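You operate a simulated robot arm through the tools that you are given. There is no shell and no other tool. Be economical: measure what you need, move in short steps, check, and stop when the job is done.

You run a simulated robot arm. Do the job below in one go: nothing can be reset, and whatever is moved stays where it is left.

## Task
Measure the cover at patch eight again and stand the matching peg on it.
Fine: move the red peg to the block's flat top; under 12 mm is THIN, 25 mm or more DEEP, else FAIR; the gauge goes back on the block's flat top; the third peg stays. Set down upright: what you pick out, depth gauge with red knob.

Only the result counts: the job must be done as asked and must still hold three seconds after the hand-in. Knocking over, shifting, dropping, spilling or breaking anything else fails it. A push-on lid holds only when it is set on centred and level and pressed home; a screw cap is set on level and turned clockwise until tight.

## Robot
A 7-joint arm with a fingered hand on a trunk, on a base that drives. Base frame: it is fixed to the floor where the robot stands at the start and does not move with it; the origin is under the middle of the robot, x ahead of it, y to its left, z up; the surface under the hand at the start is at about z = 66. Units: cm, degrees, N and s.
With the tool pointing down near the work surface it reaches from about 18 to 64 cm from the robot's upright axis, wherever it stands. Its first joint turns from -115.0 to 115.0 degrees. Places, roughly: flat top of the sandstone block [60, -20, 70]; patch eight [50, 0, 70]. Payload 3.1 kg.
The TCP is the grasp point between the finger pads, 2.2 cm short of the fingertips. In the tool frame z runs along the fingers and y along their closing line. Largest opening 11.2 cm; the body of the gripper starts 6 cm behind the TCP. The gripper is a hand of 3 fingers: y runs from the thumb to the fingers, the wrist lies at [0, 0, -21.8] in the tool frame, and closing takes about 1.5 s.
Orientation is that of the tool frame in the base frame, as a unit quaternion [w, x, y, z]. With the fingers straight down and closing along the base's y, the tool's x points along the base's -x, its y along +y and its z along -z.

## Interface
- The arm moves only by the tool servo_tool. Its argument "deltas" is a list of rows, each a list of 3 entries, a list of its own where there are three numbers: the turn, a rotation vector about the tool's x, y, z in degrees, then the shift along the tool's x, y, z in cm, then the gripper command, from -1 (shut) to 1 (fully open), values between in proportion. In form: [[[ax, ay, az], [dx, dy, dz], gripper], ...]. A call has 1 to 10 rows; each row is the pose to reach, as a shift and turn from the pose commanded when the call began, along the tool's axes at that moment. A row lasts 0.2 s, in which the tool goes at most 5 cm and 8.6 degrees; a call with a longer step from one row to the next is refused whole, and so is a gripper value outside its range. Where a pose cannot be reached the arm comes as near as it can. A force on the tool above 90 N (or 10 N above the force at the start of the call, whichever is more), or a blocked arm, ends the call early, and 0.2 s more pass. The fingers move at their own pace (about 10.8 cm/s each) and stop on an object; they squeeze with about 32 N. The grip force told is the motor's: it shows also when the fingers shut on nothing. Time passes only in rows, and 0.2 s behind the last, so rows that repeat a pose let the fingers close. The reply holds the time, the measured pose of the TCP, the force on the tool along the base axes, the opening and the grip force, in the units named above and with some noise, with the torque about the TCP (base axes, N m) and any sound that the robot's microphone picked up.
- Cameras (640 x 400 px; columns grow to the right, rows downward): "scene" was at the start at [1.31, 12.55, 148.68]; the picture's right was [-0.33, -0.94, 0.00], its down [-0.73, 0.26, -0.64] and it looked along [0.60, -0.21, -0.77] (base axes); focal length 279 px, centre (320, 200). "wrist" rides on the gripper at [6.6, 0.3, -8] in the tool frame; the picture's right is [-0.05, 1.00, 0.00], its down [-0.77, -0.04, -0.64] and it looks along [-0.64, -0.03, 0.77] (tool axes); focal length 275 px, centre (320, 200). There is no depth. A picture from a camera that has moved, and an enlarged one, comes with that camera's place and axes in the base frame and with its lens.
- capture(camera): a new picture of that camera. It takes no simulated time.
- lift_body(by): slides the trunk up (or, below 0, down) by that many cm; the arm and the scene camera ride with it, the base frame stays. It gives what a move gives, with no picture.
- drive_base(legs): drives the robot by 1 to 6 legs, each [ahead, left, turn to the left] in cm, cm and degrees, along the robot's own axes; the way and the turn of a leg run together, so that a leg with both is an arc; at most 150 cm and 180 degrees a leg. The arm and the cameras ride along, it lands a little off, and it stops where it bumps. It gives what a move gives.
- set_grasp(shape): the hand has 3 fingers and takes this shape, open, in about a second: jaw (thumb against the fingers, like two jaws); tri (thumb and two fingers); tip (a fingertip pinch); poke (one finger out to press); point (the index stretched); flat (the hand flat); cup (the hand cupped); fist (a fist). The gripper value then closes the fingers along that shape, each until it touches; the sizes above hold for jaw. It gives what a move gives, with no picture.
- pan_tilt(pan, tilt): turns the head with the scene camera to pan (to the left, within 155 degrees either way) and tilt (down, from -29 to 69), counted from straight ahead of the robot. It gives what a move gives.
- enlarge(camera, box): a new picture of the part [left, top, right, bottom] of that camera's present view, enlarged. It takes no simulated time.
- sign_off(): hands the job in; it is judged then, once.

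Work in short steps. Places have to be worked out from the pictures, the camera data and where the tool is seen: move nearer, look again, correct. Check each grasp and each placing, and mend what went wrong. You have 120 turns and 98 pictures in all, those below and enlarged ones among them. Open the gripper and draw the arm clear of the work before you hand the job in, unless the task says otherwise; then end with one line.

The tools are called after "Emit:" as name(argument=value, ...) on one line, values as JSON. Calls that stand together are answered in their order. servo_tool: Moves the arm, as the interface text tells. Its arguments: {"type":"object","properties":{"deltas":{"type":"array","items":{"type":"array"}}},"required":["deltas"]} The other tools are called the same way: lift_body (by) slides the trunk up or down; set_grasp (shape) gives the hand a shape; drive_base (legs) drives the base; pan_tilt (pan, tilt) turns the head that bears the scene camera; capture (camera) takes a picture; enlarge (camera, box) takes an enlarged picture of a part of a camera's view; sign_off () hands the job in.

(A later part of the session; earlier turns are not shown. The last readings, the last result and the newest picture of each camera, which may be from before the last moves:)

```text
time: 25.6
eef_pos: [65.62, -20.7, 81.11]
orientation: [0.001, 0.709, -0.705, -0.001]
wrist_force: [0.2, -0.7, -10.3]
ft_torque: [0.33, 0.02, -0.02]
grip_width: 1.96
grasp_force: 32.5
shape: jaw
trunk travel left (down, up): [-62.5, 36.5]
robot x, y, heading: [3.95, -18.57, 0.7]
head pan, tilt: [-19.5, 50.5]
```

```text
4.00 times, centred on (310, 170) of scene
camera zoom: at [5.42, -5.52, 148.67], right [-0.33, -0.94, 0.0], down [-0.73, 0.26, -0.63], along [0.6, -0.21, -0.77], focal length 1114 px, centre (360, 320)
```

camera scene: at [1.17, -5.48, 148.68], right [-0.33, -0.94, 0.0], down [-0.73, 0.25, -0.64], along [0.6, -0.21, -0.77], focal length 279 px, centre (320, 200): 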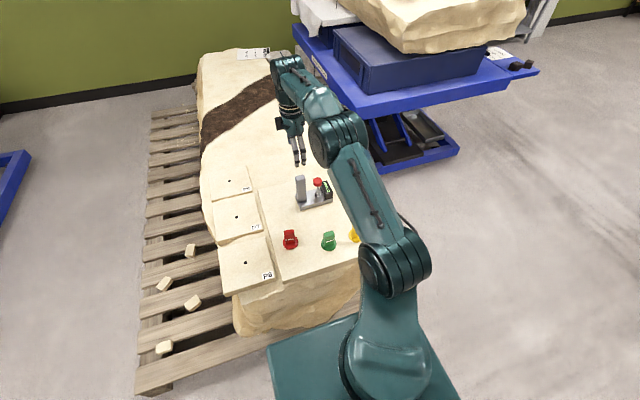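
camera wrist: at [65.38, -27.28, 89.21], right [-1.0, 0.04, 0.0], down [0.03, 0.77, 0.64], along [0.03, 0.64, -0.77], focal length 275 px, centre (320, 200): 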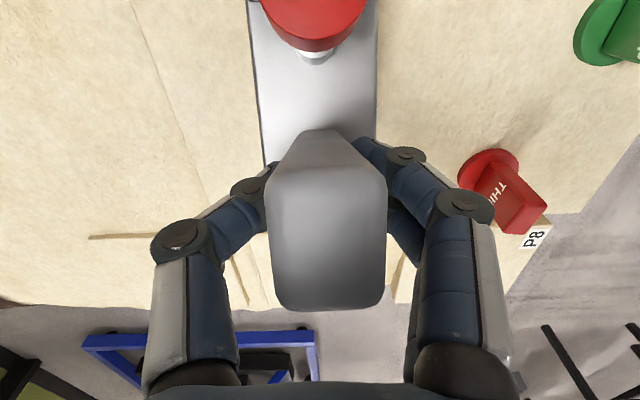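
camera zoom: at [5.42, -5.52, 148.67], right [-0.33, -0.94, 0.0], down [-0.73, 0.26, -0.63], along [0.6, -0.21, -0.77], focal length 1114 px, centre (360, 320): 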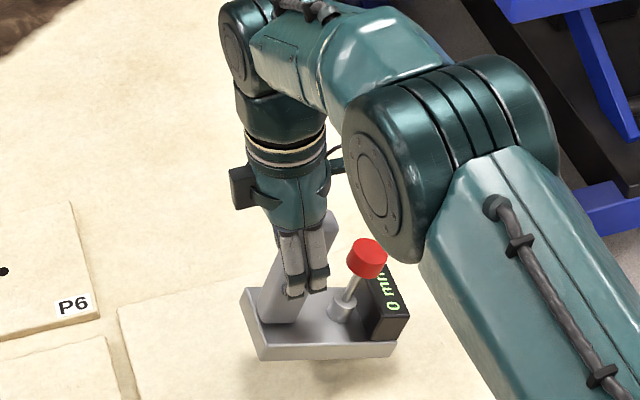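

The gauge swung about 20° in the grip because of its weight, and it can pivot back flat when set down. I'll raise it a bit more and refine the P8 hole location from the scene camera.

Emit:
servo_tool(deltas=[[[0, 0, 0], [0, 1, -3], -1], [[0, 0, 0], [0, 3, -6], -1], [[0, 0, 0], [0, 3, -6], -1]])

Emit:
capture(camera="scene")

Emit:
enlarge(camera="scene", box=[200, 220, 300, 300])

```text
time: 26.4
eef_pos: [62.53, -20.66, 87.14]
orientation: [0.0, 0.708, -0.706, -0.001]
wrist_force: [0.6, -0.4, -8.2]
ft_torque: [0.27, 0.06, -0.02]
grip_width: 1.97
grasp_force: 32.5
shape: jaw
trunk travel left (down, up): [-62.5, 36.5]
robot x, y, heading: [3.91, -18.22, 0.2]
head pan, tilt: [-19.5, 50.5]
```

```text
56 pictures are left
camera scene: at [5.47, -5.51, 148.67], right [-0.33, -0.94, 0.0], down [-0.73, 0.25, -0.63], along [0.6, -0.21, -0.77], focal length 279 px, centre (320, 200)
```

scene: 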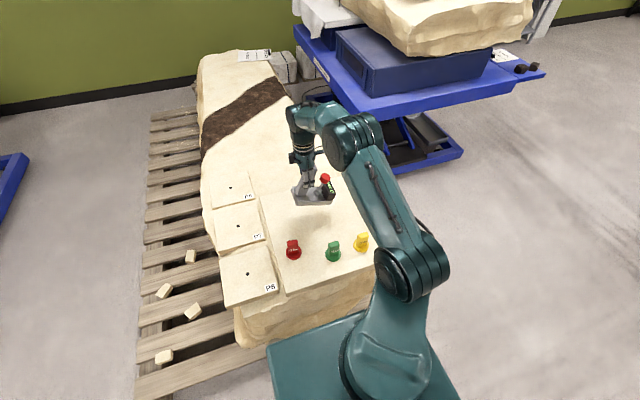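

```text
5.00 times, centred on (250, 260) of scene
camera zoom: at [5.47, -5.51, 148.67], right [-0.33, -0.94, 0.0], down [-0.73, 0.25, -0.63], along [0.6, -0.21, -0.77], focal length 1393 px, centre (670, -100)
```

zoom: 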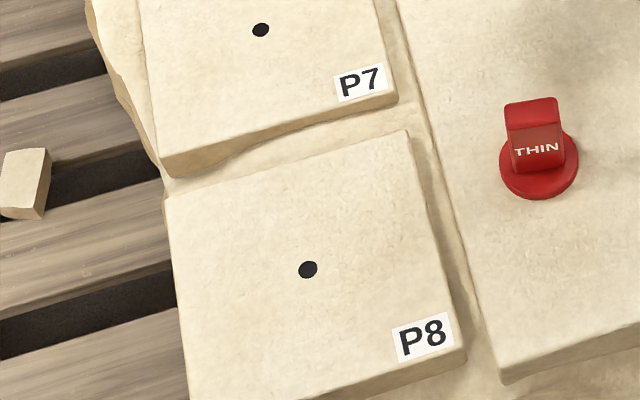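

Calibrated against the red peg, the hole is at about (47.85, 3.7). The gauge rod sits about 6.15 cm toward -y from the grip, so the target TCP is (47.85, 9.85). I'll carry it there high.

Emit:
servo_tool(deltas=[[[0, 0, 0], [0, 0, -3], -1], [[0, 0, 0], [-2, 0, -6], -1], [[0, 0, 0], [-6, 1.5, -6], -1], [[0, 0, 0], [-10, 3.5, -6], -1], [[0, 0, 0], [-14, 5.5, -6], -1], [[0, 0, 0], [-18, 7.5, -6], -1], [[0, 0, 0], [-22, 9.5, -6], -1], [[0, 0, 0], [-26, 12, -6], -1], [[0, 0, 0], [-30.5, 14, -6], -1], [[0, 0, 0], [-30.5, 14.7, -6], -1]])

Emit:
capture(camera="wrist")

Emit:
capture(camera="scene")

```text
time: 28.6
eef_pos: [47.78, 9.55, 93.29]
orientation: [0.0, 0.708, -0.706, 0.0]
wrist_force: [1.2, -1.0, -8.8]
ft_torque: [0.12, -0.04, 0.05]
grip_width: 1.96
grasp_force: 31.3
shape: jaw
trunk travel left (down, up): [-62.5, 36.5]
robot x, y, heading: [3.93, -18.15, 0.4]
head pan, tilt: [-19.5, 50.5]
```

```text
54 pictures are left
camera wrist: at [47.5, 2.99, 101.29], right [-1.0, 0.04, 0.0], down [0.03, 0.77, 0.64], along [0.03, 0.63, -0.77], focal length 275 px, centre (320, 200)
```

wrist: 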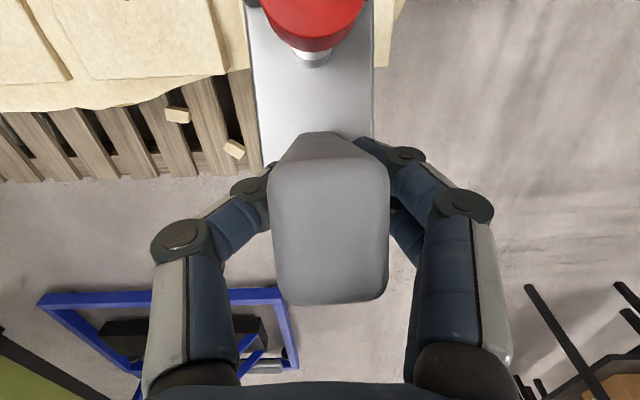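

```text
53 pictures are left
camera scene: at [5.3, -5.58, 148.68], right [-0.33, -0.94, 0.0], down [-0.73, 0.26, -0.64], along [0.6, -0.21, -0.77], focal length 279 px, centre (320, 200)
```

scene: 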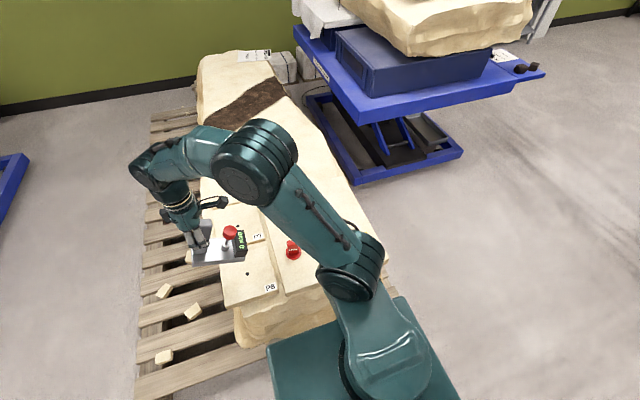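

The gauge is over P8. Since it hangs tilted with the display end low, I'll touch that end down first and then pivot it flat about that edge. I'm lowering to just above contact now.

Emit:
servo_tool(deltas=[[[0, 0, 0], [1.5, 0, 3], -1], [[0, 0, 0], [3.35, 0, 6], -1], [[0, 0, 0], [3.35, 0, 9], -1], [[0, 0, 0], [3.35, 0, 11], -1], [[0, 0, 0], [3.35, 0, 11], -1]])

Emit:
enlarge(camera="scene", box=[160, 180, 320, 300])

Emit:
capture(camera="wrist")

```text
time: 29.8
eef_pos: [47.71, 6.42, 82.12]
orientation: [0.002, 0.708, -0.706, 0.0]
wrist_force: [-0.2, -0.4, -9.6]
ft_torque: [0.22, 0.01, -0.02]
grip_width: 1.93
grasp_force: 32.2
shape: jaw
trunk travel left (down, up): [-62.5, 36.5]
robot x, y, heading: [4.11, -18.05, 0.2]
head pan, tilt: [-19.5, 50.5]
```

```text
3.33 times, centred on (240, 240) of scene
camera zoom: at [5.31, -5.42, 148.67], right [-0.33, -0.94, 0.0], down [-0.73, 0.25, -0.64], along [0.6, -0.21, -0.77], focal length 929 px, centre (587, 67)
```

zoom: 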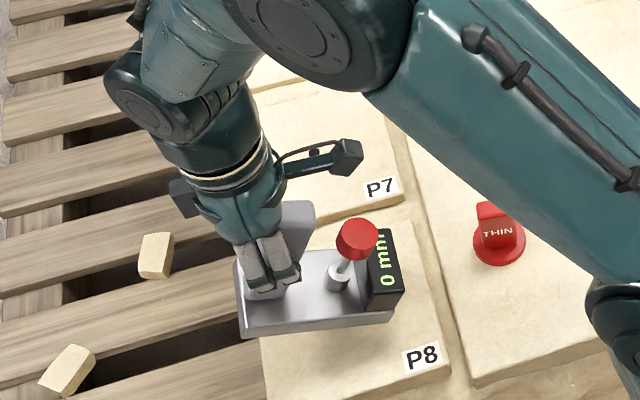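

```text
51 pictures are left
camera wrist: at [47.47, -0.08, 90.25], right [-1.0, 0.04, 0.0], down [0.03, 0.77, 0.64], along [0.03, 0.63, -0.77], focal length 275 px, centre (320, 200)
```

wrist: 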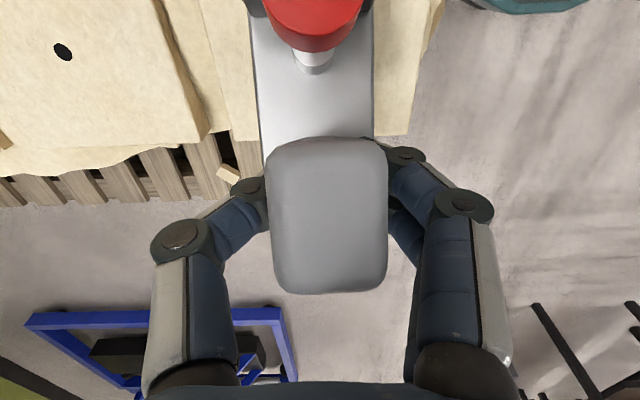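

The tilt is about 29°, so contact should come near TCP z≈80.4. I'll shift to y≈4.1 and lower until the edge touches.

Emit:
servo_tool(deltas=[[[0, 0, 0], [1.2, 0, 0], -1], [[0, 0, 0], [2.3, -0.1, 0.5], -1], [[0, 0, 0], [2.3, -0.1, 1.0], -1], [[0, 0, 0], [2.3, -0.1, 1.0], -1]])

Emit:
enlarge(camera="scene", box=[200, 220, 300, 300])

```text
time: 30.8
eef_pos: [48.01, 4.07, 81.17]
orientation: [0.001, 0.709, -0.706, 0.0]
wrist_force: [-0.7, 0.0, -8.0]
ft_torque: [0.2, 0.0, 0.01]
grip_width: 1.96
grasp_force: 31.8
shape: jaw
trunk travel left (down, up): [-62.5, 36.5]
robot x, y, heading: [3.69, -17.88, 0.1]
head pan, tilt: [-19.5, 50.5]
```

```text
5.00 times, centred on (250, 260) of scene
camera zoom: at [5.32, -5.45, 148.67], right [-0.33, -0.94, 0.0], down [-0.73, 0.25, -0.64], along [0.6, -0.21, -0.77], focal length 1393 px, centre (670, -100)
```

zoom: 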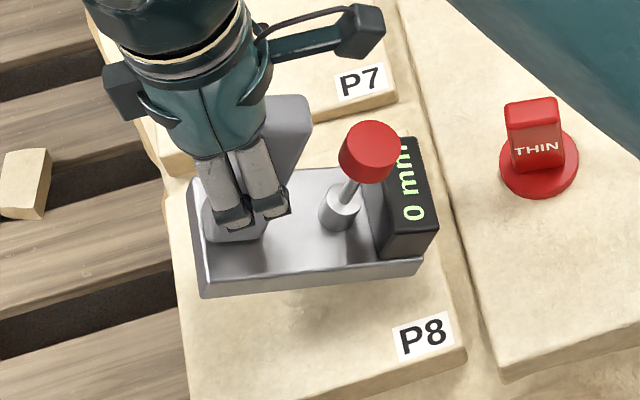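

Not yet in contact. I'll continue down in fine steps.

Emit:
servo_tool(deltas=[[[0, 0, 0], [0, 0, 0.3], -1], [[0, 0, 0], [0, 0, 0.6], -1], [[0, 0, 0], [0, 0, 0.6], -1]])

Emit:
servo_tool(deltas=[[[0, 0, 0], [0, 0, 0.3], -1], [[0, 0, 0], [0, 0, 0.6], -1], [[0, 0, 0], [0, 0, 0.6], -1]])

```text
time: 31.6
eef_pos: [48.07, 4.06, 80.64]
orientation: [0.001, 0.708, -0.706, 0.0]
wrist_force: [-1.0, -0.7, -9.0]
ft_torque: [0.19, 0.0, -0.01]
grip_width: 1.96
grasp_force: 31.9
shape: jaw
trunk travel left (down, up): [-62.5, 36.5]
robot x, y, heading: [4.11, -18.07, 0.2]
head pan, tilt: [-19.5, 50.5]
```

```text
time: 32.4
eef_pos: [47.88, 4.23, 80.02]
orientation: [0.0, 0.709, -0.706, 0.0]
wrist_force: [0.8, 2.7, -5.1]
ft_torque: [0.12, 0.06, -0.06]
grip_width: 1.99
grasp_force: 31.8
shape: jaw
trunk travel left (down, up): [-62.5, 36.5]
robot x, y, heading: [3.7, -18.28, 0.3]
head pan, tilt: [-19.5, 50.5]
```

Contact at about z=80.1. Now I'll pivot it along the arc toward flat, halfway first.

Emit:
servo_tool(deltas=[[[0, 0, 0], [-0.5, 0, 0.15], -1], [[0, 0, 0], [-1, 0, 0.35], -1], [[0, 0, 0], [-1.5, 0, 0.55], -1], [[0, 0, 0], [-2, 0, 0.8], -1], [[0, 0, 0], [-2.5, 0, 1.1], -1], [[0, 0, 0], [-3, 0, 1.4], -1], [[0, 0, 0], [-3, 0, 1.4], -1]])

Emit:
enlarge(camera="scene", box=[200, 220, 300, 300])

```text
time: 34.0
eef_pos: [47.95, 7.03, 78.51]
orientation: [-0.001, 0.708, -0.706, 0.0]
wrist_force: [0.2, -1.7, -5.4]
ft_torque: [-0.14, 0.1, 0.02]
grip_width: 1.96
grasp_force: 32.6
shape: jaw
trunk travel left (down, up): [-62.5, 36.5]
robot x, y, heading: [3.65, -17.89, 0.2]
head pan, tilt: [-19.5, 50.5]
```

```text
5.00 times, centred on (250, 260) of scene
camera zoom: at [5.28, -5.47, 148.67], right [-0.33, -0.94, 0.0], down [-0.73, 0.25, -0.64], along [0.6, -0.21, -0.77], focal length 1393 px, centre (670, -100)
```

zoom: 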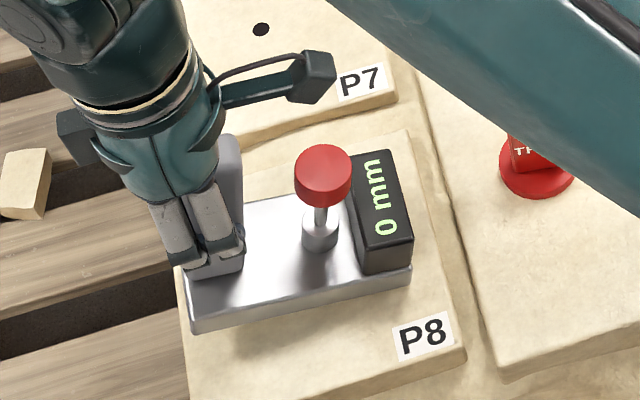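

It's pivoting well. I'll complete the arc to flat.

Emit:
servo_tool(deltas=[[[0, 0, 0], [-0.6, 0, 0.4], -1], [[0, 0, 0], [-1.2, 0, 0.85], -1], [[0, 0, 0], [-1.8, 0, 1.35], -1], [[0, 0, 0], [-2.3, 0, 1.8], -1], [[0, 0, 0], [-2.8, 0, 2.3], -1], [[0, 0, 0], [-2.8, 0, 2.3], -1]])

Emit:
enlarge(camera="scene", box=[200, 220, 300, 300])

Emit:
capture(camera="wrist")

```text
time: 35.4
eef_pos: [47.9, 9.75, 76.42]
orientation: [0.0, 0.709, -0.705, 0.0]
wrist_force: [0.3, -1.1, -3.4]
ft_torque: [-0.32, 0.08, 0.05]
grip_width: 1.95
grasp_force: 31.8
shape: jaw
trunk travel left (down, up): [-62.5, 36.5]
robot x, y, heading: [3.86, -18.18, 0.5]
head pan, tilt: [-19.5, 50.5]
```

```text
5.00 times, centred on (250, 260) of scene
camera zoom: at [5.25, -5.49, 148.68], right [-0.33, -0.94, 0.0], down [-0.73, 0.25, -0.64], along [0.6, -0.21, -0.77], focal length 1393 px, centre (670, -100)
```

zoom: 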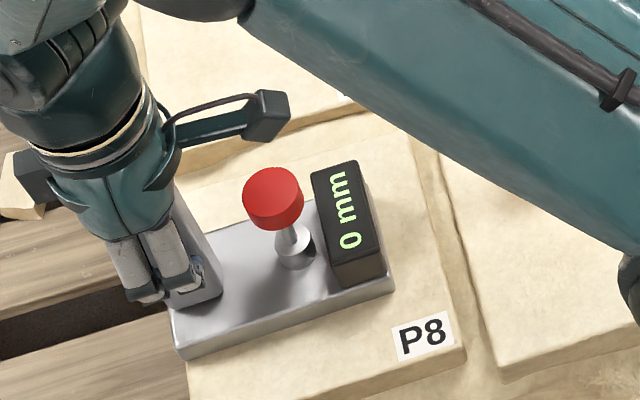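

```text
47 pictures are left
camera wrist: at [47.53, 3.31, 84.42], right [-1.0, 0.04, 0.0], down [0.03, 0.77, 0.64], along [0.03, 0.63, -0.77], focal length 275 px, centre (320, 200)
```

wrist: 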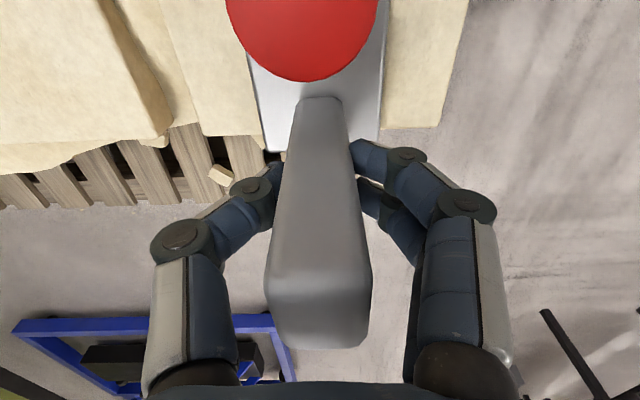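

It's nearly flat. I'll settle the last 0.3 cm and release gently.

Emit:
servo_tool(deltas=[[[0, 0, 0], [0, 0, 0.2], -1], [[0, 0, 0], [0, 0, 0.35], -1], [[0, 0, 0], [0, 0, 0.35], -1]])

Emit:
enlarge(camera="scene", box=[200, 220, 300, 300])

```text
time: 36.2
eef_pos: [47.88, 10.0, 76.21]
orientation: [-0.002, 0.708, -0.706, 0.0]
wrist_force: [1.7, -2.8, 19.5]
ft_torque: [-0.26, 0.02, 0.03]
grip_width: 2.08
grasp_force: 31.6
shape: jaw
trunk travel left (down, up): [-62.5, 36.5]
robot x, y, heading: [3.86, -17.92, 0.1]
head pan, tilt: [-19.5, 50.5]
```

```text
5.00 times, centred on (250, 260) of scene
camera zoom: at [5.0, -5.69, 148.72], right [-0.33, -0.94, 0.0], down [-0.73, 0.26, -0.64], along [0.6, -0.21, -0.77], focal length 1393 px, centre (670, -100)
```

zoom: 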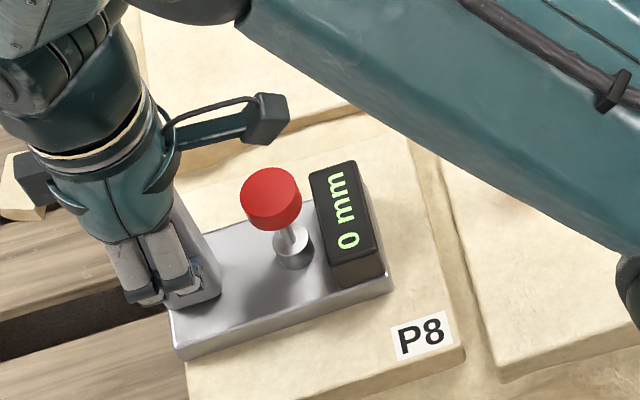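

19.5 N supports it, so it's flat. I'll release and rise, then look.

Emit:
servo_tool(deltas=[[[0, 0, 0], [0, 0, -0.15], -1], [[0, 0, 0], [0, 0, -0.15], -0.4], [[0, 0, 0], [0, 0, -0.15], 0.2], [[0, 0, 0], [0, 0, -0.15], 0.4], [[0, 0, 0], [0, 0, -0.15], 0.4], [[0, 0, 0], [0, 0, -4], 0.4], [[0, 0, 0], [0, 0, -8.5], 0.4], [[0, 0, 0], [0, 0, -13], 0.4], [[0, 0, 0], [0, 0, -13], 0.4]])

Emit:
enlarge(camera="scene", box=[200, 220, 300, 300])

Emit:
capture(camera="wrist")

```text
time: 38.2
eef_pos: [47.67, 10.03, 88.73]
orientation: [0.0, 0.708, -0.706, 0.0]
wrist_force: [-1.2, 0.9, 0.0]
ft_torque: [-0.03, 0.01, -0.02]
grip_width: 7.82
grasp_force: 0.0
shape: jaw
trunk travel left (down, up): [-62.5, 36.5]
robot x, y, heading: [4.14, -18.37, 0.3]
head pan, tilt: [-19.5, 50.5]
```

```text
5.00 times, centred on (250, 260) of scene
camera zoom: at [5.25, -5.46, 148.67], right [-0.33, -0.94, 0.0], down [-0.73, 0.25, -0.64], along [0.6, -0.21, -0.77], focal length 1393 px, centre (670, -100)
```

zoom: 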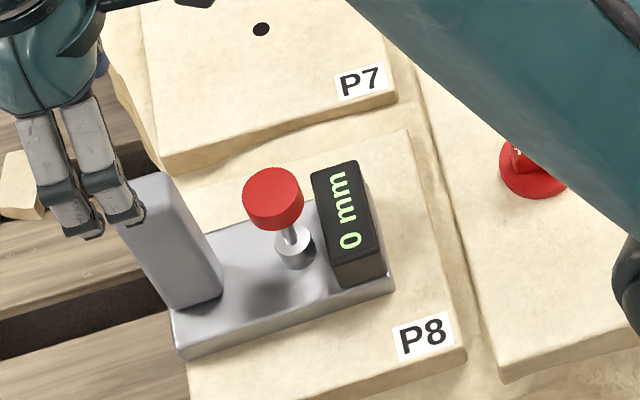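

```text
44 pictures are left
camera wrist: at [47.45, 3.41, 96.79], right [-1.0, 0.04, 0.0], down [0.03, 0.77, 0.64], along [0.03, 0.63, -0.77], focal length 275 px, centre (320, 200)
```

wrist: 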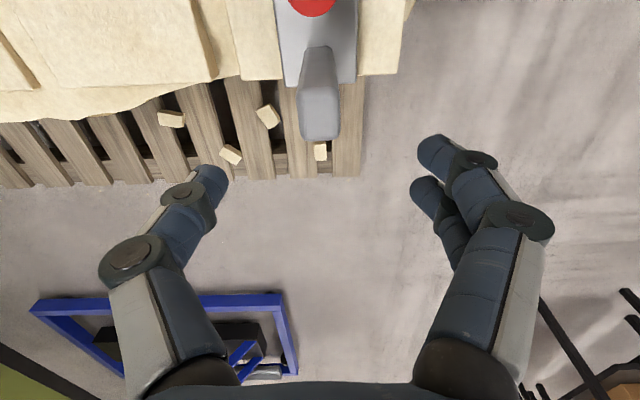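

The gauge sits flat on P8 with its rod over the hole, within a few mm. I'll close the fingers and bring them above the red knob.

Emit:
servo_tool(deltas=[[[0, 0, 0], [2, 0, 0], -1], [[0, 0, 0], [4, 0, 0], -1], [[0, 0, 0], [6.1, -0.2, 0], -1], [[0, 0, 0], [6.1, -0.2, 1], -1], [[0, 0, 0], [6.1, -0.2, 2.5], -1], [[0, 0, 0], [6.1, -0.2, 4.5], -1], [[0, 0, 0], [6.1, -0.2, 5.5], -1], [[0, 0, 0], [6.1, -0.2, 5.5], -1]])

Emit:
enlarge(camera="scene", box=[200, 200, 300, 280])

Emit:
capture(camera="wrist")

```text
time: 40.0
eef_pos: [48.16, 3.8, 83.39]
orientation: [0.001, 0.708, -0.706, 0.0]
wrist_force: [-0.8, -0.4, 0.7]
ft_torque: [0.02, 0.01, 0.02]
grip_width: 0.03
grasp_force: 31.9
shape: jaw
trunk travel left (down, up): [-62.5, 36.5]
robot x, y, heading: [3.66, -18.05, 0.2]
head pan, tilt: [-19.5, 50.5]
```

```text
5.00 times, centred on (250, 240) of scene
camera zoom: at [5.2, -5.48, 148.68], right [-0.33, -0.94, 0.0], down [-0.73, 0.25, -0.64], along [0.6, -0.21, -0.77], focal length 1393 px, centre (670, 0)
```

zoom: 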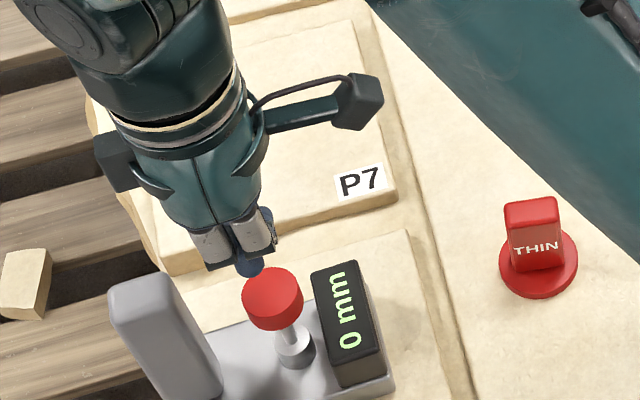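

```text
42 pictures are left
camera wrist: at [47.79, -2.78, 91.47], right [-1.0, 0.04, 0.0], down [0.03, 0.77, 0.64], along [0.03, 0.64, -0.77], focal length 275 px, centre (320, 200)
```

wrist: 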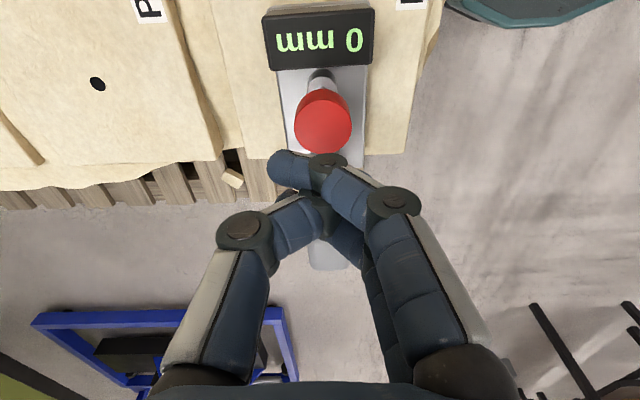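

The knob is at about (48.0, 3.4). I'll shift 0.4 cm and descend to touch it.

Emit:
servo_tool(deltas=[[[0, 0, 0], [0.4, 0.1, 1.5], -1], [[0, 0, 0], [0.4, 0.1, 3], -1], [[0, 0, 0], [0.4, 0.1, 3.6], -1], [[0, 0, 0], [0.4, 0.1, 4], -1], [[0, 0, 0], [0.4, 0.1, 4], -1]])

Emit:
enlarge(camera="scene", box=[200, 200, 300, 280])

```text
time: 41.2
eef_pos: [47.97, 3.48, 79.41]
orientation: [0.001, 0.708, -0.706, 0.0]
wrist_force: [0.1, 0.3, 0.0]
ft_torque: [0.04, -0.03, -0.01]
grip_width: 0.0
grasp_force: 31.8
shape: jaw
trunk travel left (down, up): [-62.5, 36.5]
robot x, y, heading: [3.81, -17.9, 0.4]
head pan, tilt: [-19.5, 50.5]
```

```text
5.00 times, centred on (250, 240) of scene
camera zoom: at [5.2, -5.49, 148.68], right [-0.33, -0.94, 0.0], down [-0.73, 0.25, -0.64], along [0.6, -0.21, -0.77], focal length 1393 px, centre (670, 0)
```

zoom: 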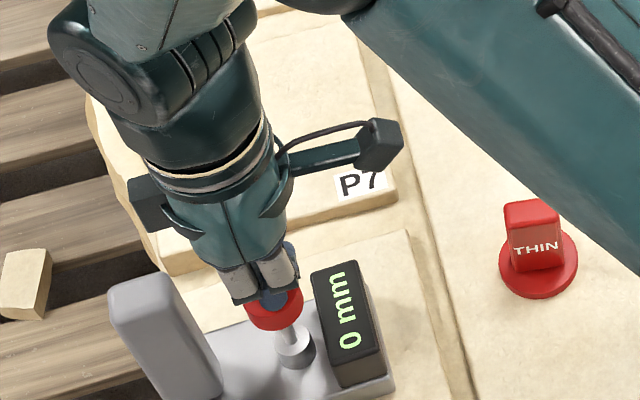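

Almost touching. I'll press in small steps and read the display.

Emit:
servo_tool(deltas=[[[0, 0, 0], [0, 0, 0.3], -1], [[0, 0, 0], [0, 0, 0.6], -1], [[0, 0, 0], [0, 0, 0.9], -1], [[0, 0, 0], [0, 0, 0.9], -1]])

Emit:
enlarge(camera="scene", box=[220, 220, 300, 280])

```text
time: 42.2
eef_pos: [47.99, 3.45, 78.67]
orientation: [0.0, 0.708, -0.706, 0.0]
wrist_force: [0.4, -1.2, 2.2]
ft_torque: [0.0, -0.05, -0.01]
grip_width: 0.01
grasp_force: 32.1
shape: jaw
trunk travel left (down, up): [-62.5, 36.5]
robot x, y, heading: [4.2, -17.68, 0.3]
head pan, tilt: [-19.5, 50.5]
```

```text
6.67 times, centred on (260, 250) of scene
camera zoom: at [5.19, -5.52, 148.68], right [-0.33, -0.94, 0.0], down [-0.73, 0.26, -0.64], along [0.6, -0.21, -0.77], focal length 1858 px, centre (720, -133)
```

zoom: 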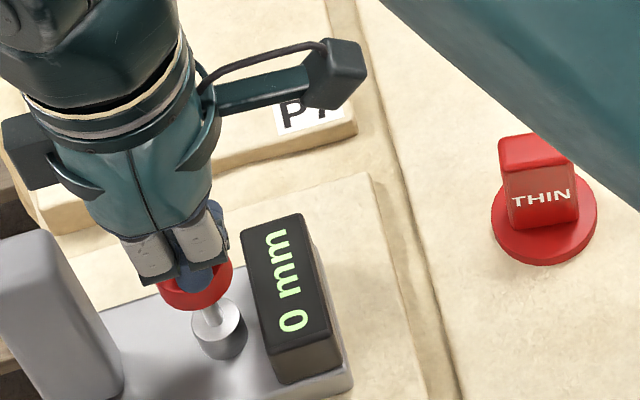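

In contact (2.2 N) and moving the knob. I'll press further.

Emit:
servo_tool(deltas=[[[0, 0, 0], [0, 0, 0.4], -1], [[0, 0, 0], [0, 0, 0.8], -1], [[0, 0, 0], [0, 0, 1.2], -1], [[0, 0, 0], [0, 0, 1.2], -1]])

Emit:
enlarge(camera="scene", box=[220, 220, 300, 280])

```text
time: 43.2
eef_pos: [48.01, 3.68, 77.38]
orientation: [0.0, 0.708, -0.706, 0.0]
wrist_force: [0.6, -0.2, 1.4]
ft_torque: [0.0, -0.04, 0.0]
grip_width: 0.01
grasp_force: 32.1
shape: jaw
trunk travel left (down, up): [-62.5, 36.5]
robot x, y, heading: [3.95, -18.02, 0.4]
head pan, tilt: [-19.5, 50.5]
```

```text
6.67 times, centred on (260, 250) of scene
camera zoom: at [5.19, -5.51, 148.68], right [-0.33, -0.94, 0.0], down [-0.73, 0.26, -0.64], along [0.6, -0.21, -0.77], focal length 1858 px, centre (720, -133)
```

zoom: 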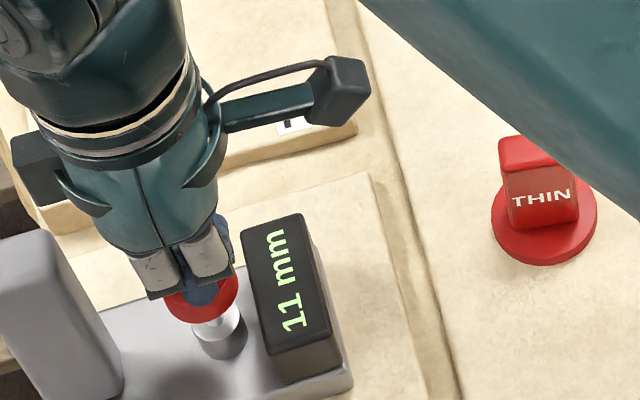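

The display reads 11 mm and is still moving freely. I'll continue until it bottoms out.

Emit:
servo_tool(deltas=[[[0, 0, 0], [0, 0, 0.3], -1], [[0, 0, 0], [0, 0, 0.6], -1], [[0, 0, 0], [0, 0, 0.9], -1], [[0, 0, 0], [0, 0, 0.9], -1]])

Emit:
enlarge(camera="scene", box=[220, 220, 300, 280])

```text
time: 44.2
eef_pos: [47.72, 3.51, 76.83]
orientation: [-0.002, 0.708, -0.706, 0.001]
wrist_force: [-3.4, 1.7, 19.8]
ft_torque: [0.07, -0.17, 0.03]
grip_width: 0.0
grasp_force: 32.0
shape: jaw
trunk travel left (down, up): [-62.5, 36.5]
robot x, y, heading: [3.61, -18.05, 0.3]
head pan, tilt: [-19.5, 50.5]
```

```text
6.67 times, centred on (260, 250) of scene
camera zoom: at [4.88, -5.58, 148.71], right [-0.33, -0.94, 0.0], down [-0.73, 0.26, -0.64], along [0.6, -0.21, -0.77], focal length 1858 px, centre (720, -133)
```

zoom: 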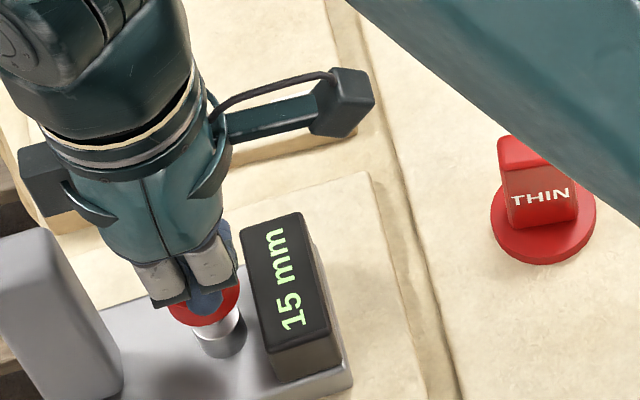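

15 mm at 20 N: it has hit a stop. I'll press slightly more to confirm it holds.

Emit:
servo_tool(deltas=[[[0, 0, 0], [0, 0, 0.3], -1], [[0, 0, 0], [0, 0, 0.3], -1], [[0, 0, 0], [0, 0, 0.3], -1]])

Emit:
enlarge(camera="scene", box=[220, 220, 300, 280])

Emit:
capture(camera="wrist")

```text
time: 45.0
eef_pos: [47.64, 3.45, 76.45]
orientation: [-0.003, 0.709, -0.705, 0.002]
wrist_force: [-7.7, 5.4, 32.3]
ft_torque: [0.11, -0.36, 0.13]
grip_width: 0.0
grasp_force: 32.5
shape: jaw
trunk travel left (down, up): [-62.5, 36.5]
robot x, y, heading: [3.95, -18.13, 0.1]
head pan, tilt: [-19.5, 50.5]
```

```text
6.67 times, centred on (260, 250) of scene
camera zoom: at [4.63, -5.58, 148.7], right [-0.33, -0.94, 0.0], down [-0.73, 0.26, -0.64], along [0.6, -0.21, -0.77], focal length 1858 px, centre (720, -133)
```

zoom: 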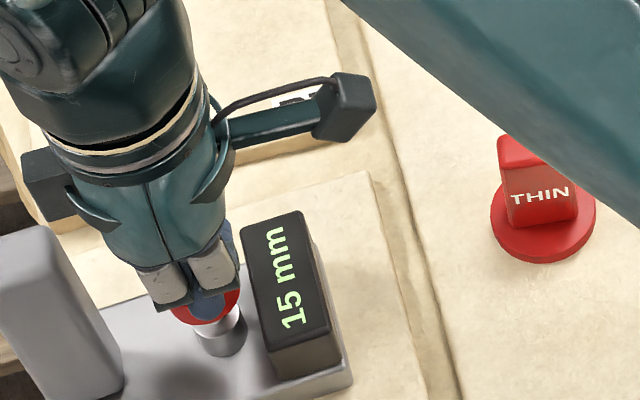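

```text
36 pictures are left
camera wrist: at [47.33, -3.15, 84.48], right [-1.0, 0.04, 0.0], down [0.03, 0.77, 0.64], along [0.03, 0.64, -0.77], focal length 275 px, centre (320, 200)
```

wrist: 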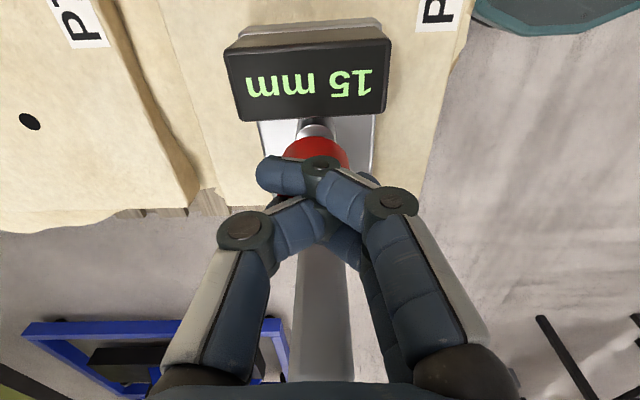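

15 mm holds steady, so it's FAIR: the yellow peg is the match and green stays. I'll lift off the knob straight up.

Emit:
servo_tool(deltas=[[[0, 0, 0], [0, 0, -1], -1], [[0, 0, 0], [0, 0, -4], -1], [[0, 0, 0], [0, 0, -8], -1], [[0, 0, 0], [0, 0, -11], -1], [[0, 0, 0], [-3, 0, -12.3], 0.4], [[0, 0, 0], [-6.4, 0, -12.3], 0.4], [[0, 0, 0], [-6.4, 0, -12.3], 0.4], [[0, 0, 0], [-6.4, 0, -12.3], 0.4]])

Emit:
enlarge(camera="scene", box=[200, 220, 300, 300])

Emit:
capture(camera="wrist")

```text
time: 46.8
eef_pos: [48.07, 9.86, 88.4]
orientation: [0.0, 0.708, -0.706, 0.0]
wrist_force: [0.4, -0.4, 0.3]
ft_torque: [0.02, 0.04, 0.02]
grip_width: 7.83
grasp_force: 0.0
shape: jaw
trunk travel left (down, up): [-62.5, 36.5]
robot x, y, heading: [3.83, -17.71, 0.5]
head pan, tilt: [-19.5, 50.5]
```

```text
5.00 times, centred on (250, 260) of scene
camera zoom: at [5.2, -5.45, 148.67], right [-0.33, -0.94, 0.0], down [-0.73, 0.25, -0.64], along [0.6, -0.21, -0.77], focal length 1393 px, centre (670, -100)
```

zoom: 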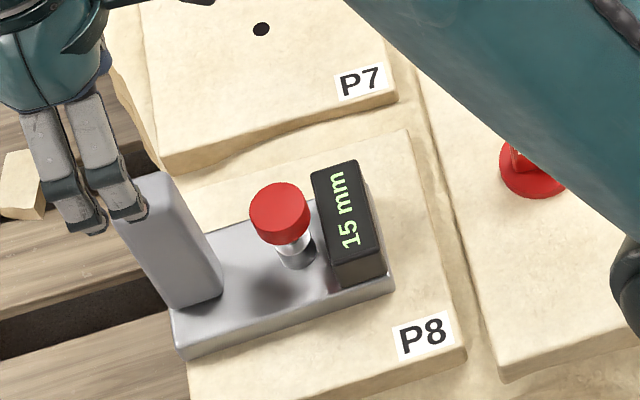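

```text
34 pictures are left
camera wrist: at [47.79, 3.32, 96.46], right [-1.0, 0.04, 0.0], down [0.03, 0.77, 0.64], along [0.03, 0.63, -0.77], focal length 275 px, centre (320, 200)
```

wrist: 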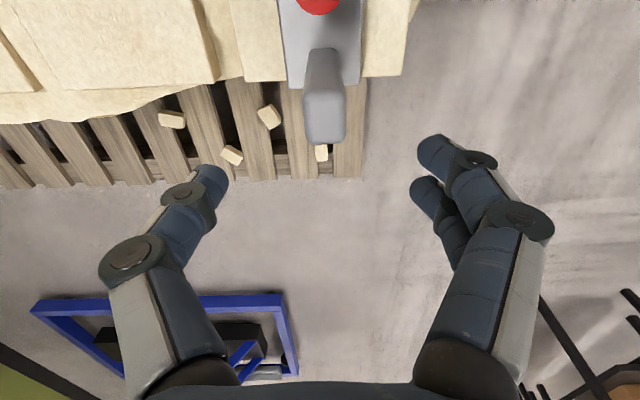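

The knob stays down, so the pin is in the hole 15 mm. Before lifting the gauge I'll grip the knob by its sides and pull it back up. First I'll move above it with open fingers.

Emit:
servo_tool(deltas=[[[0, 0, 0], [3, 0, 0], 0.2], [[0, 0, 0], [6.2, 0.05, 0], 0.0], [[0, 0, 0], [6.2, 0.05, 4], 0.0], [[0, 0, 0], [6.2, 0.05, 8], 0.0], [[0, 0, 0], [6.2, 0.05, 10], 0.0], [[0, 0, 0], [6.2, 0.05, 10], 0.0]])

Emit:
enlarge(camera="scene", box=[210, 200, 290, 280])

Emit:
capture(camera="wrist")

```text
time: 48.2
eef_pos: [47.99, 3.9, 78.29]
orientation: [0.0, 0.708, -0.706, 0.0]
wrist_force: [0.3, 0.0, -0.4]
ft_torque: [-0.02, 0.03, -0.02]
grip_width: 5.61
grasp_force: 0.1
shape: jaw
trunk travel left (down, up): [-62.5, 36.5]
robot x, y, heading: [3.85, -18.1, -0.0]
head pan, tilt: [-19.5, 50.5]
```

```text
5.00 times, centred on (250, 240) of scene
camera zoom: at [5.19, -5.51, 148.68], right [-0.33, -0.94, 0.0], down [-0.73, 0.26, -0.64], along [0.6, -0.21, -0.77], focal length 1393 px, centre (670, 0)
```

zoom: 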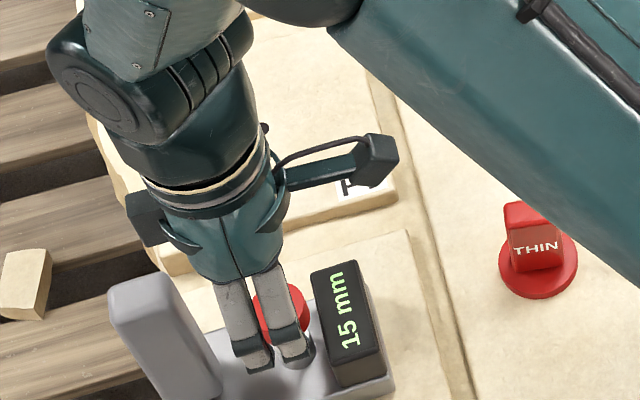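

```text
32 pictures are left
camera wrist: at [47.66, -2.75, 86.44], right [-1.0, 0.04, 0.0], down [0.03, 0.77, 0.64], along [0.03, 0.64, -0.77], focal length 275 px, centre (320, 200)
```

wrist: 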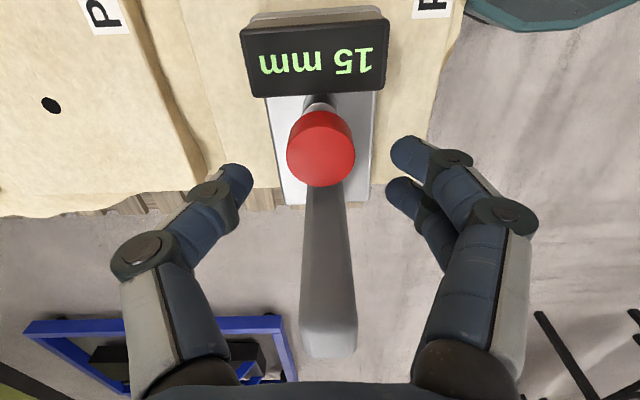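

The knob is centred at (47.9, 3.4). I'll go down so the fingertips flank it, above the display's top level, and close.

Emit:
servo_tool(deltas=[[[0, 0, 0], [0.1, 0.05, 1.3], 0.0], [[0, 0, 0], [0.1, 0.05, 2.7], 0.0], [[0, 0, 0], [0.1, 0.05, 2.7], 0.0], [[0, 0, 0], [0.1, 0.05, 2.7], -0.5], [[0, 0, 0], [0.1, 0.05, 2.7], -1], [[0, 0, 0], [0.1, 0.05, 2.7], -1], [[0, 0, 0], [0.1, 0.05, 2.7], -1], [[0, 0, 0], [0.1, 0.05, 2.7], -1]])

Emit:
capture(camera="wrist")

```text
time: 50.0
eef_pos: [47.96, 3.71, 75.71]
orientation: [0.0, 0.708, -0.706, 0.0]
wrist_force: [0.5, -0.1, 0.4]
ft_torque: [-0.02, -0.01, -0.07]
grip_width: 2.33
grasp_force: 32.3
shape: jaw
trunk travel left (down, up): [-62.5, 36.5]
robot x, y, heading: [3.98, -18.1, 0.1]
head pan, tilt: [-19.5, 50.5]
```

```text
31 pictures are left
camera wrist: at [47.67, -2.93, 83.76], right [-1.0, 0.04, 0.0], down [0.03, 0.77, 0.64], along [0.03, 0.64, -0.77], focal length 275 px, centre (320, 200)
```

wrist: 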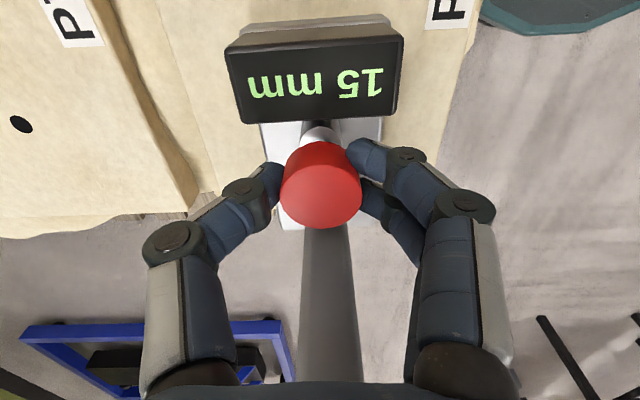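

The knob is gripped. I'll pull up 1.2 cm and read.

Emit:
servo_tool(deltas=[[[0, 0, 0], [0, 0, -0.4], -1], [[0, 0, 0], [0, 0, -0.8], -1], [[0, 0, 0], [0, 0, -1.2], -1], [[0, 0, 0], [0, 0, -1.2], -1]])

Emit:
capture(camera="wrist")

```text
time: 51.0
eef_pos: [47.79, 3.59, 76.87]
orientation: [0.0, 0.708, -0.706, 0.001]
wrist_force: [2.2, -1.3, 0.1]
ft_torque: [0.0, -0.03, -0.08]
grip_width: 2.31
grasp_force: 32.2
shape: jaw
trunk travel left (down, up): [-62.5, 36.5]
robot x, y, heading: [4.04, -18.0, 0.3]
head pan, tilt: [-19.5, 50.5]
```

```text
30 pictures are left
camera wrist: at [47.58, -2.93, 85.02], right [-1.0, 0.04, 0.0], down [0.03, 0.77, 0.64], along [0.03, 0.64, -0.77], focal length 275 px, centre (320, 200)
```

wrist: 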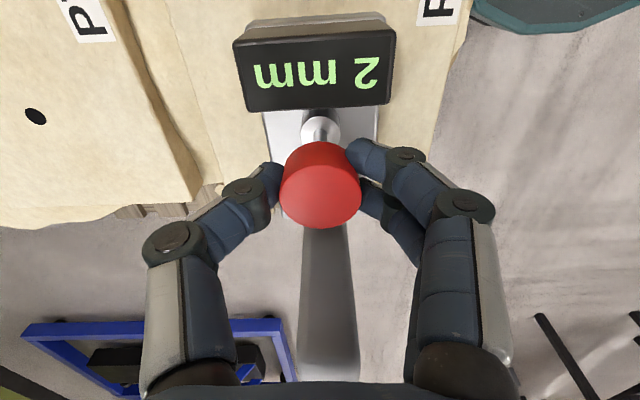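

It reads 2 mm, so I'll pull 0.25 cm more and release.

Emit:
servo_tool(deltas=[[[0, 0, 0], [0, 0, -0.22], -1], [[0, 0, 0], [0, 0, -0.22], -1]])

Emit:
enlarge(camera="scene", box=[200, 220, 300, 300])

```text
time: 51.6
eef_pos: [47.78, 3.7, 77.07]
orientation: [0.0, 0.709, -0.706, 0.0]
wrist_force: [2.8, -0.9, -0.9]
ft_torque: [-0.02, -0.03, -0.09]
grip_width: 2.36
grasp_force: 32.1
shape: jaw
trunk travel left (down, up): [-62.5, 36.5]
robot x, y, heading: [3.88, -17.81, 0.5]
head pan, tilt: [-19.5, 50.5]
```

```text
5.00 times, centred on (250, 260) of scene
camera zoom: at [5.28, -5.49, 148.68], right [-0.33, -0.94, 0.0], down [-0.73, 0.25, -0.64], along [0.6, -0.21, -0.77], focal length 1393 px, centre (670, -100)
```

zoom: 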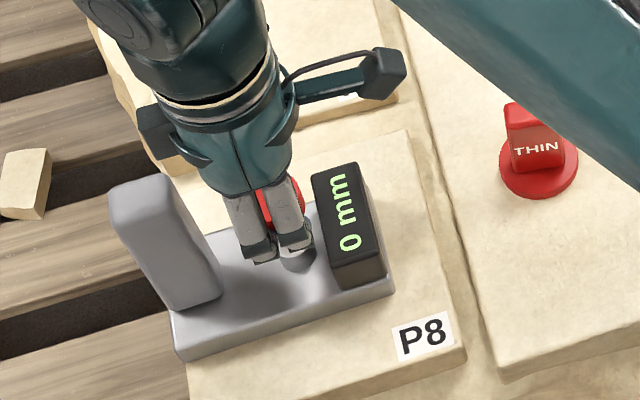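

It's back at 0 mm. I'll release the knob, rise, and go over the handle.

Emit:
servo_tool(deltas=[[[0, 0, 0], [0, 0, 0], -0.4], [[0, 0, 0], [0, 0, 0], 0.1], [[0, 0, 0], [0, 0, 0], 0.1], [[0, 0, 0], [0, 0, -4], 0.1], [[0, 0, 0], [0, 0, -8], 0.3], [[0, 0, 0], [0, 0, -11.3], 0.5], [[0, 0, 0], [-3, -0.1, -11.3], 0.5], [[0, 0, 0], [-6.25, -0.1, -11.3], 0.5], [[0, 0, 0], [-6.25, -0.1, -11.3], 0.5]])

Emit:
capture(camera="wrist")

```text
time: 53.6
eef_pos: [48.0, 10.03, 88.48]
orientation: [0.0, 0.708, -0.706, 0.0]
wrist_force: [-0.1, 0.7, 0.1]
ft_torque: [0.04, -0.03, -0.02]
grip_width: 8.34
grasp_force: 0.0
shape: jaw
trunk travel left (down, up): [-62.5, 36.5]
robot x, y, heading: [3.9, -18.15, -0.0]
head pan, tilt: [-19.5, 50.5]
```

```text
28 pictures are left
camera wrist: at [47.64, 3.36, 96.51], right [-1.0, 0.04, 0.0], down [0.03, 0.77, 0.64], along [0.03, 0.64, -0.77], focal length 275 px, centre (320, 200)
```

wrist: 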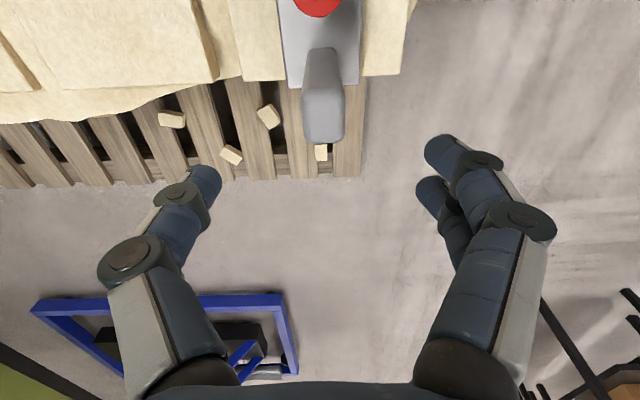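

Aligned over the handle. I'll descend, grasp, and then lift in small steps.

Emit:
servo_tool(deltas=[[[0, 0, 0], [0, 0.1, 4], 0.5], [[0, 0, 0], [0, 0.1, 8], 0.5], [[0, 0, 0], [0, 0.1, 12.3], 0.5], [[0, 0, 0], [0, 0.1, 12.3], 0.5], [[0, 0, 0], [0, 0.1, 12.3], -1], [[0, 0, 0], [0, 0.1, 12.3], -1], [[0, 0, 0], [0, 0.1, 12.3], -1], [[0, 0, 0], [0, 0.1, 12.3], -1], [[0, 0, 0], [0, 0.1, 12.3], -1], [[0, 0, 0], [0, 0.1, 12.3], -1]])

Emit:
servo_tool(deltas=[[[0, 0, 0], [0, 0, -2], -1], [[0, 0, 0], [0, 0, -5], -1], [[0, 0, 0], [0, 0, -9], -1], [[0, 0, 0], [0, 0, -13], -1], [[0, 0, 0], [0, 0, -16.5], -1], [[0, 0, 0], [0, 0, -16.5], -1]])

Emit:
capture(camera="scene")

Emit:
capture(camera="wrist")

```text
time: 55.8
eef_pos: [47.62, 9.7, 76.06]
orientation: [0.0, 0.709, -0.705, 0.0]
wrist_force: [-1.1, 0.5, 0.4]
ft_torque: [0.01, 0.04, 0.0]
grip_width: 2.04
grasp_force: 31.8
shape: jaw
trunk travel left (down, up): [-62.5, 36.5]
robot x, y, heading: [3.94, -17.91, 0.2]
head pan, tilt: [-19.5, 50.5]
```

```text
time: 57.2
eef_pos: [47.96, 10.13, 92.64]
orientation: [0.001, 0.708, -0.706, 0.0]
wrist_force: [-1.5, 0.2, -8.2]
ft_torque: [0.21, 0.05, 0.03]
grip_width: 1.95
grasp_force: 32.8
shape: jaw
trunk travel left (down, up): [-62.5, 36.5]
robot x, y, heading: [3.87, -17.68, 0.4]
head pan, tilt: [-19.5, 50.5]
```

```text
27 pictures are left
camera scene: at [5.37, -5.38, 148.66], right [-0.33, -0.94, 0.0], down [-0.73, 0.25, -0.64], along [0.6, -0.21, -0.77], focal length 279 px, centre (320, 200)
```

scene: 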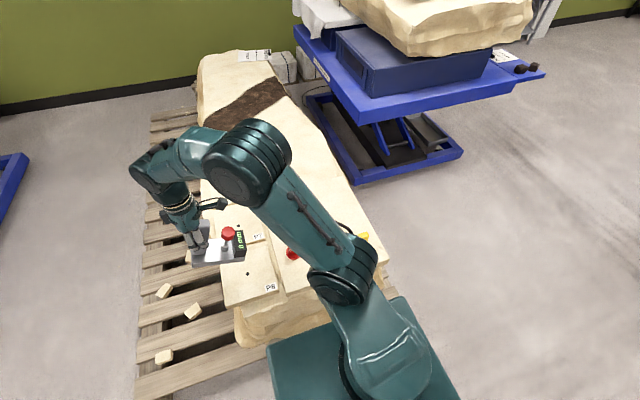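

```text
26 pictures are left
camera wrist: at [47.68, 3.41, 100.67], right [-1.0, 0.04, 0.0], down [0.03, 0.77, 0.63], along [0.03, 0.63, -0.77], focal length 275 px, centre (320, 200)
```

wrist: 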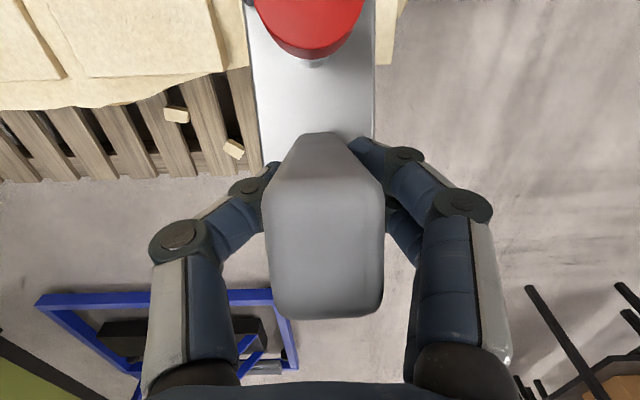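

I'll carry the gauge back above the flat top, toward (63.5, -26).

Emit:
servo_tool(deltas=[[[0, 0, 0], [4, -1.7, 0], -1], [[0, 0, 0], [8, -3.4, 0], -1], [[0, 0, 0], [12, -5.1, 0], -1], [[0, 0, 0], [16, -6.9, 0], -1], [[0, 0, 0], [20, -8.6, 0], -1], [[0, 0, 0], [24, -10.4, 0], -1], [[0, 0, 0], [28, -12.1, 0], -1], [[0, 0, 0], [32, -13.8, 0], -1], [[0, 0, 0], [36, -15.5, 0], -1], [[0, 0, 0], [36, -15.5, 1], -1]])

Emit:
servo_tool(deltas=[[[0, 0, 0], [0, 0, 3], -1], [[0, 0, 0], [0, 0, 6], -1], [[0, 0, 0], [0, 0, 9], -1], [[0, 0, 0], [0, 0, 9], -1]])

Emit:
enlarge(camera="scene", box=[270, 140, 390, 240])

```text
time: 59.4
eef_pos: [62.22, -24.22, 92.24]
orientation: [0.002, 0.708, -0.706, -0.001]
wrist_force: [2.1, -0.2, -8.5]
ft_torque: [0.01, -0.12, 0.06]
grip_width: 1.84
grasp_force: 31.4
shape: jaw
out of reach, approached as far as the arm can: row 9, 10
trunk travel left (down, up): [-62.5, 36.5]
robot x, y, heading: [4.18, -18.09, 0.2]
head pan, tilt: [-19.5, 50.5]
```

```text
time: 60.4
eef_pos: [62.31, -24.33, 83.25]
orientation: [0.001, 0.708, -0.706, -0.001]
wrist_force: [-0.5, -0.5, -8.2]
ft_torque: [0.11, -0.02, -0.01]
grip_width: 1.84
grasp_force: 31.6
shape: jaw
trunk travel left (down, up): [-62.5, 36.5]
robot x, y, heading: [3.9, -17.9, 0.3]
head pan, tilt: [-19.5, 50.5]
```

```text
4.00 times, centred on (330, 190) of scene
camera zoom: at [5.32, -5.54, 148.68], right [-0.33, -0.94, 0.0], down [-0.73, 0.26, -0.64], along [0.6, -0.21, -0.77], focal length 1114 px, centre (280, 240)
```

zoom: 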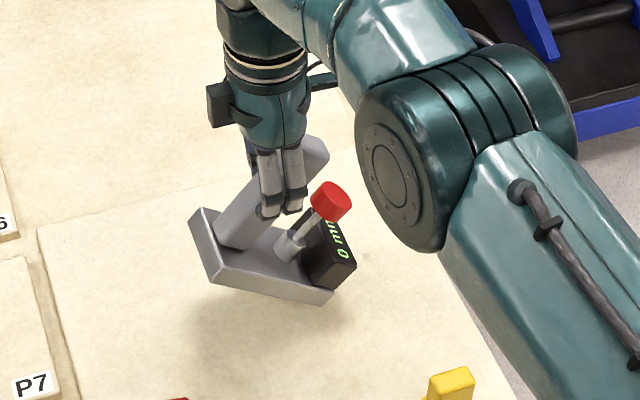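

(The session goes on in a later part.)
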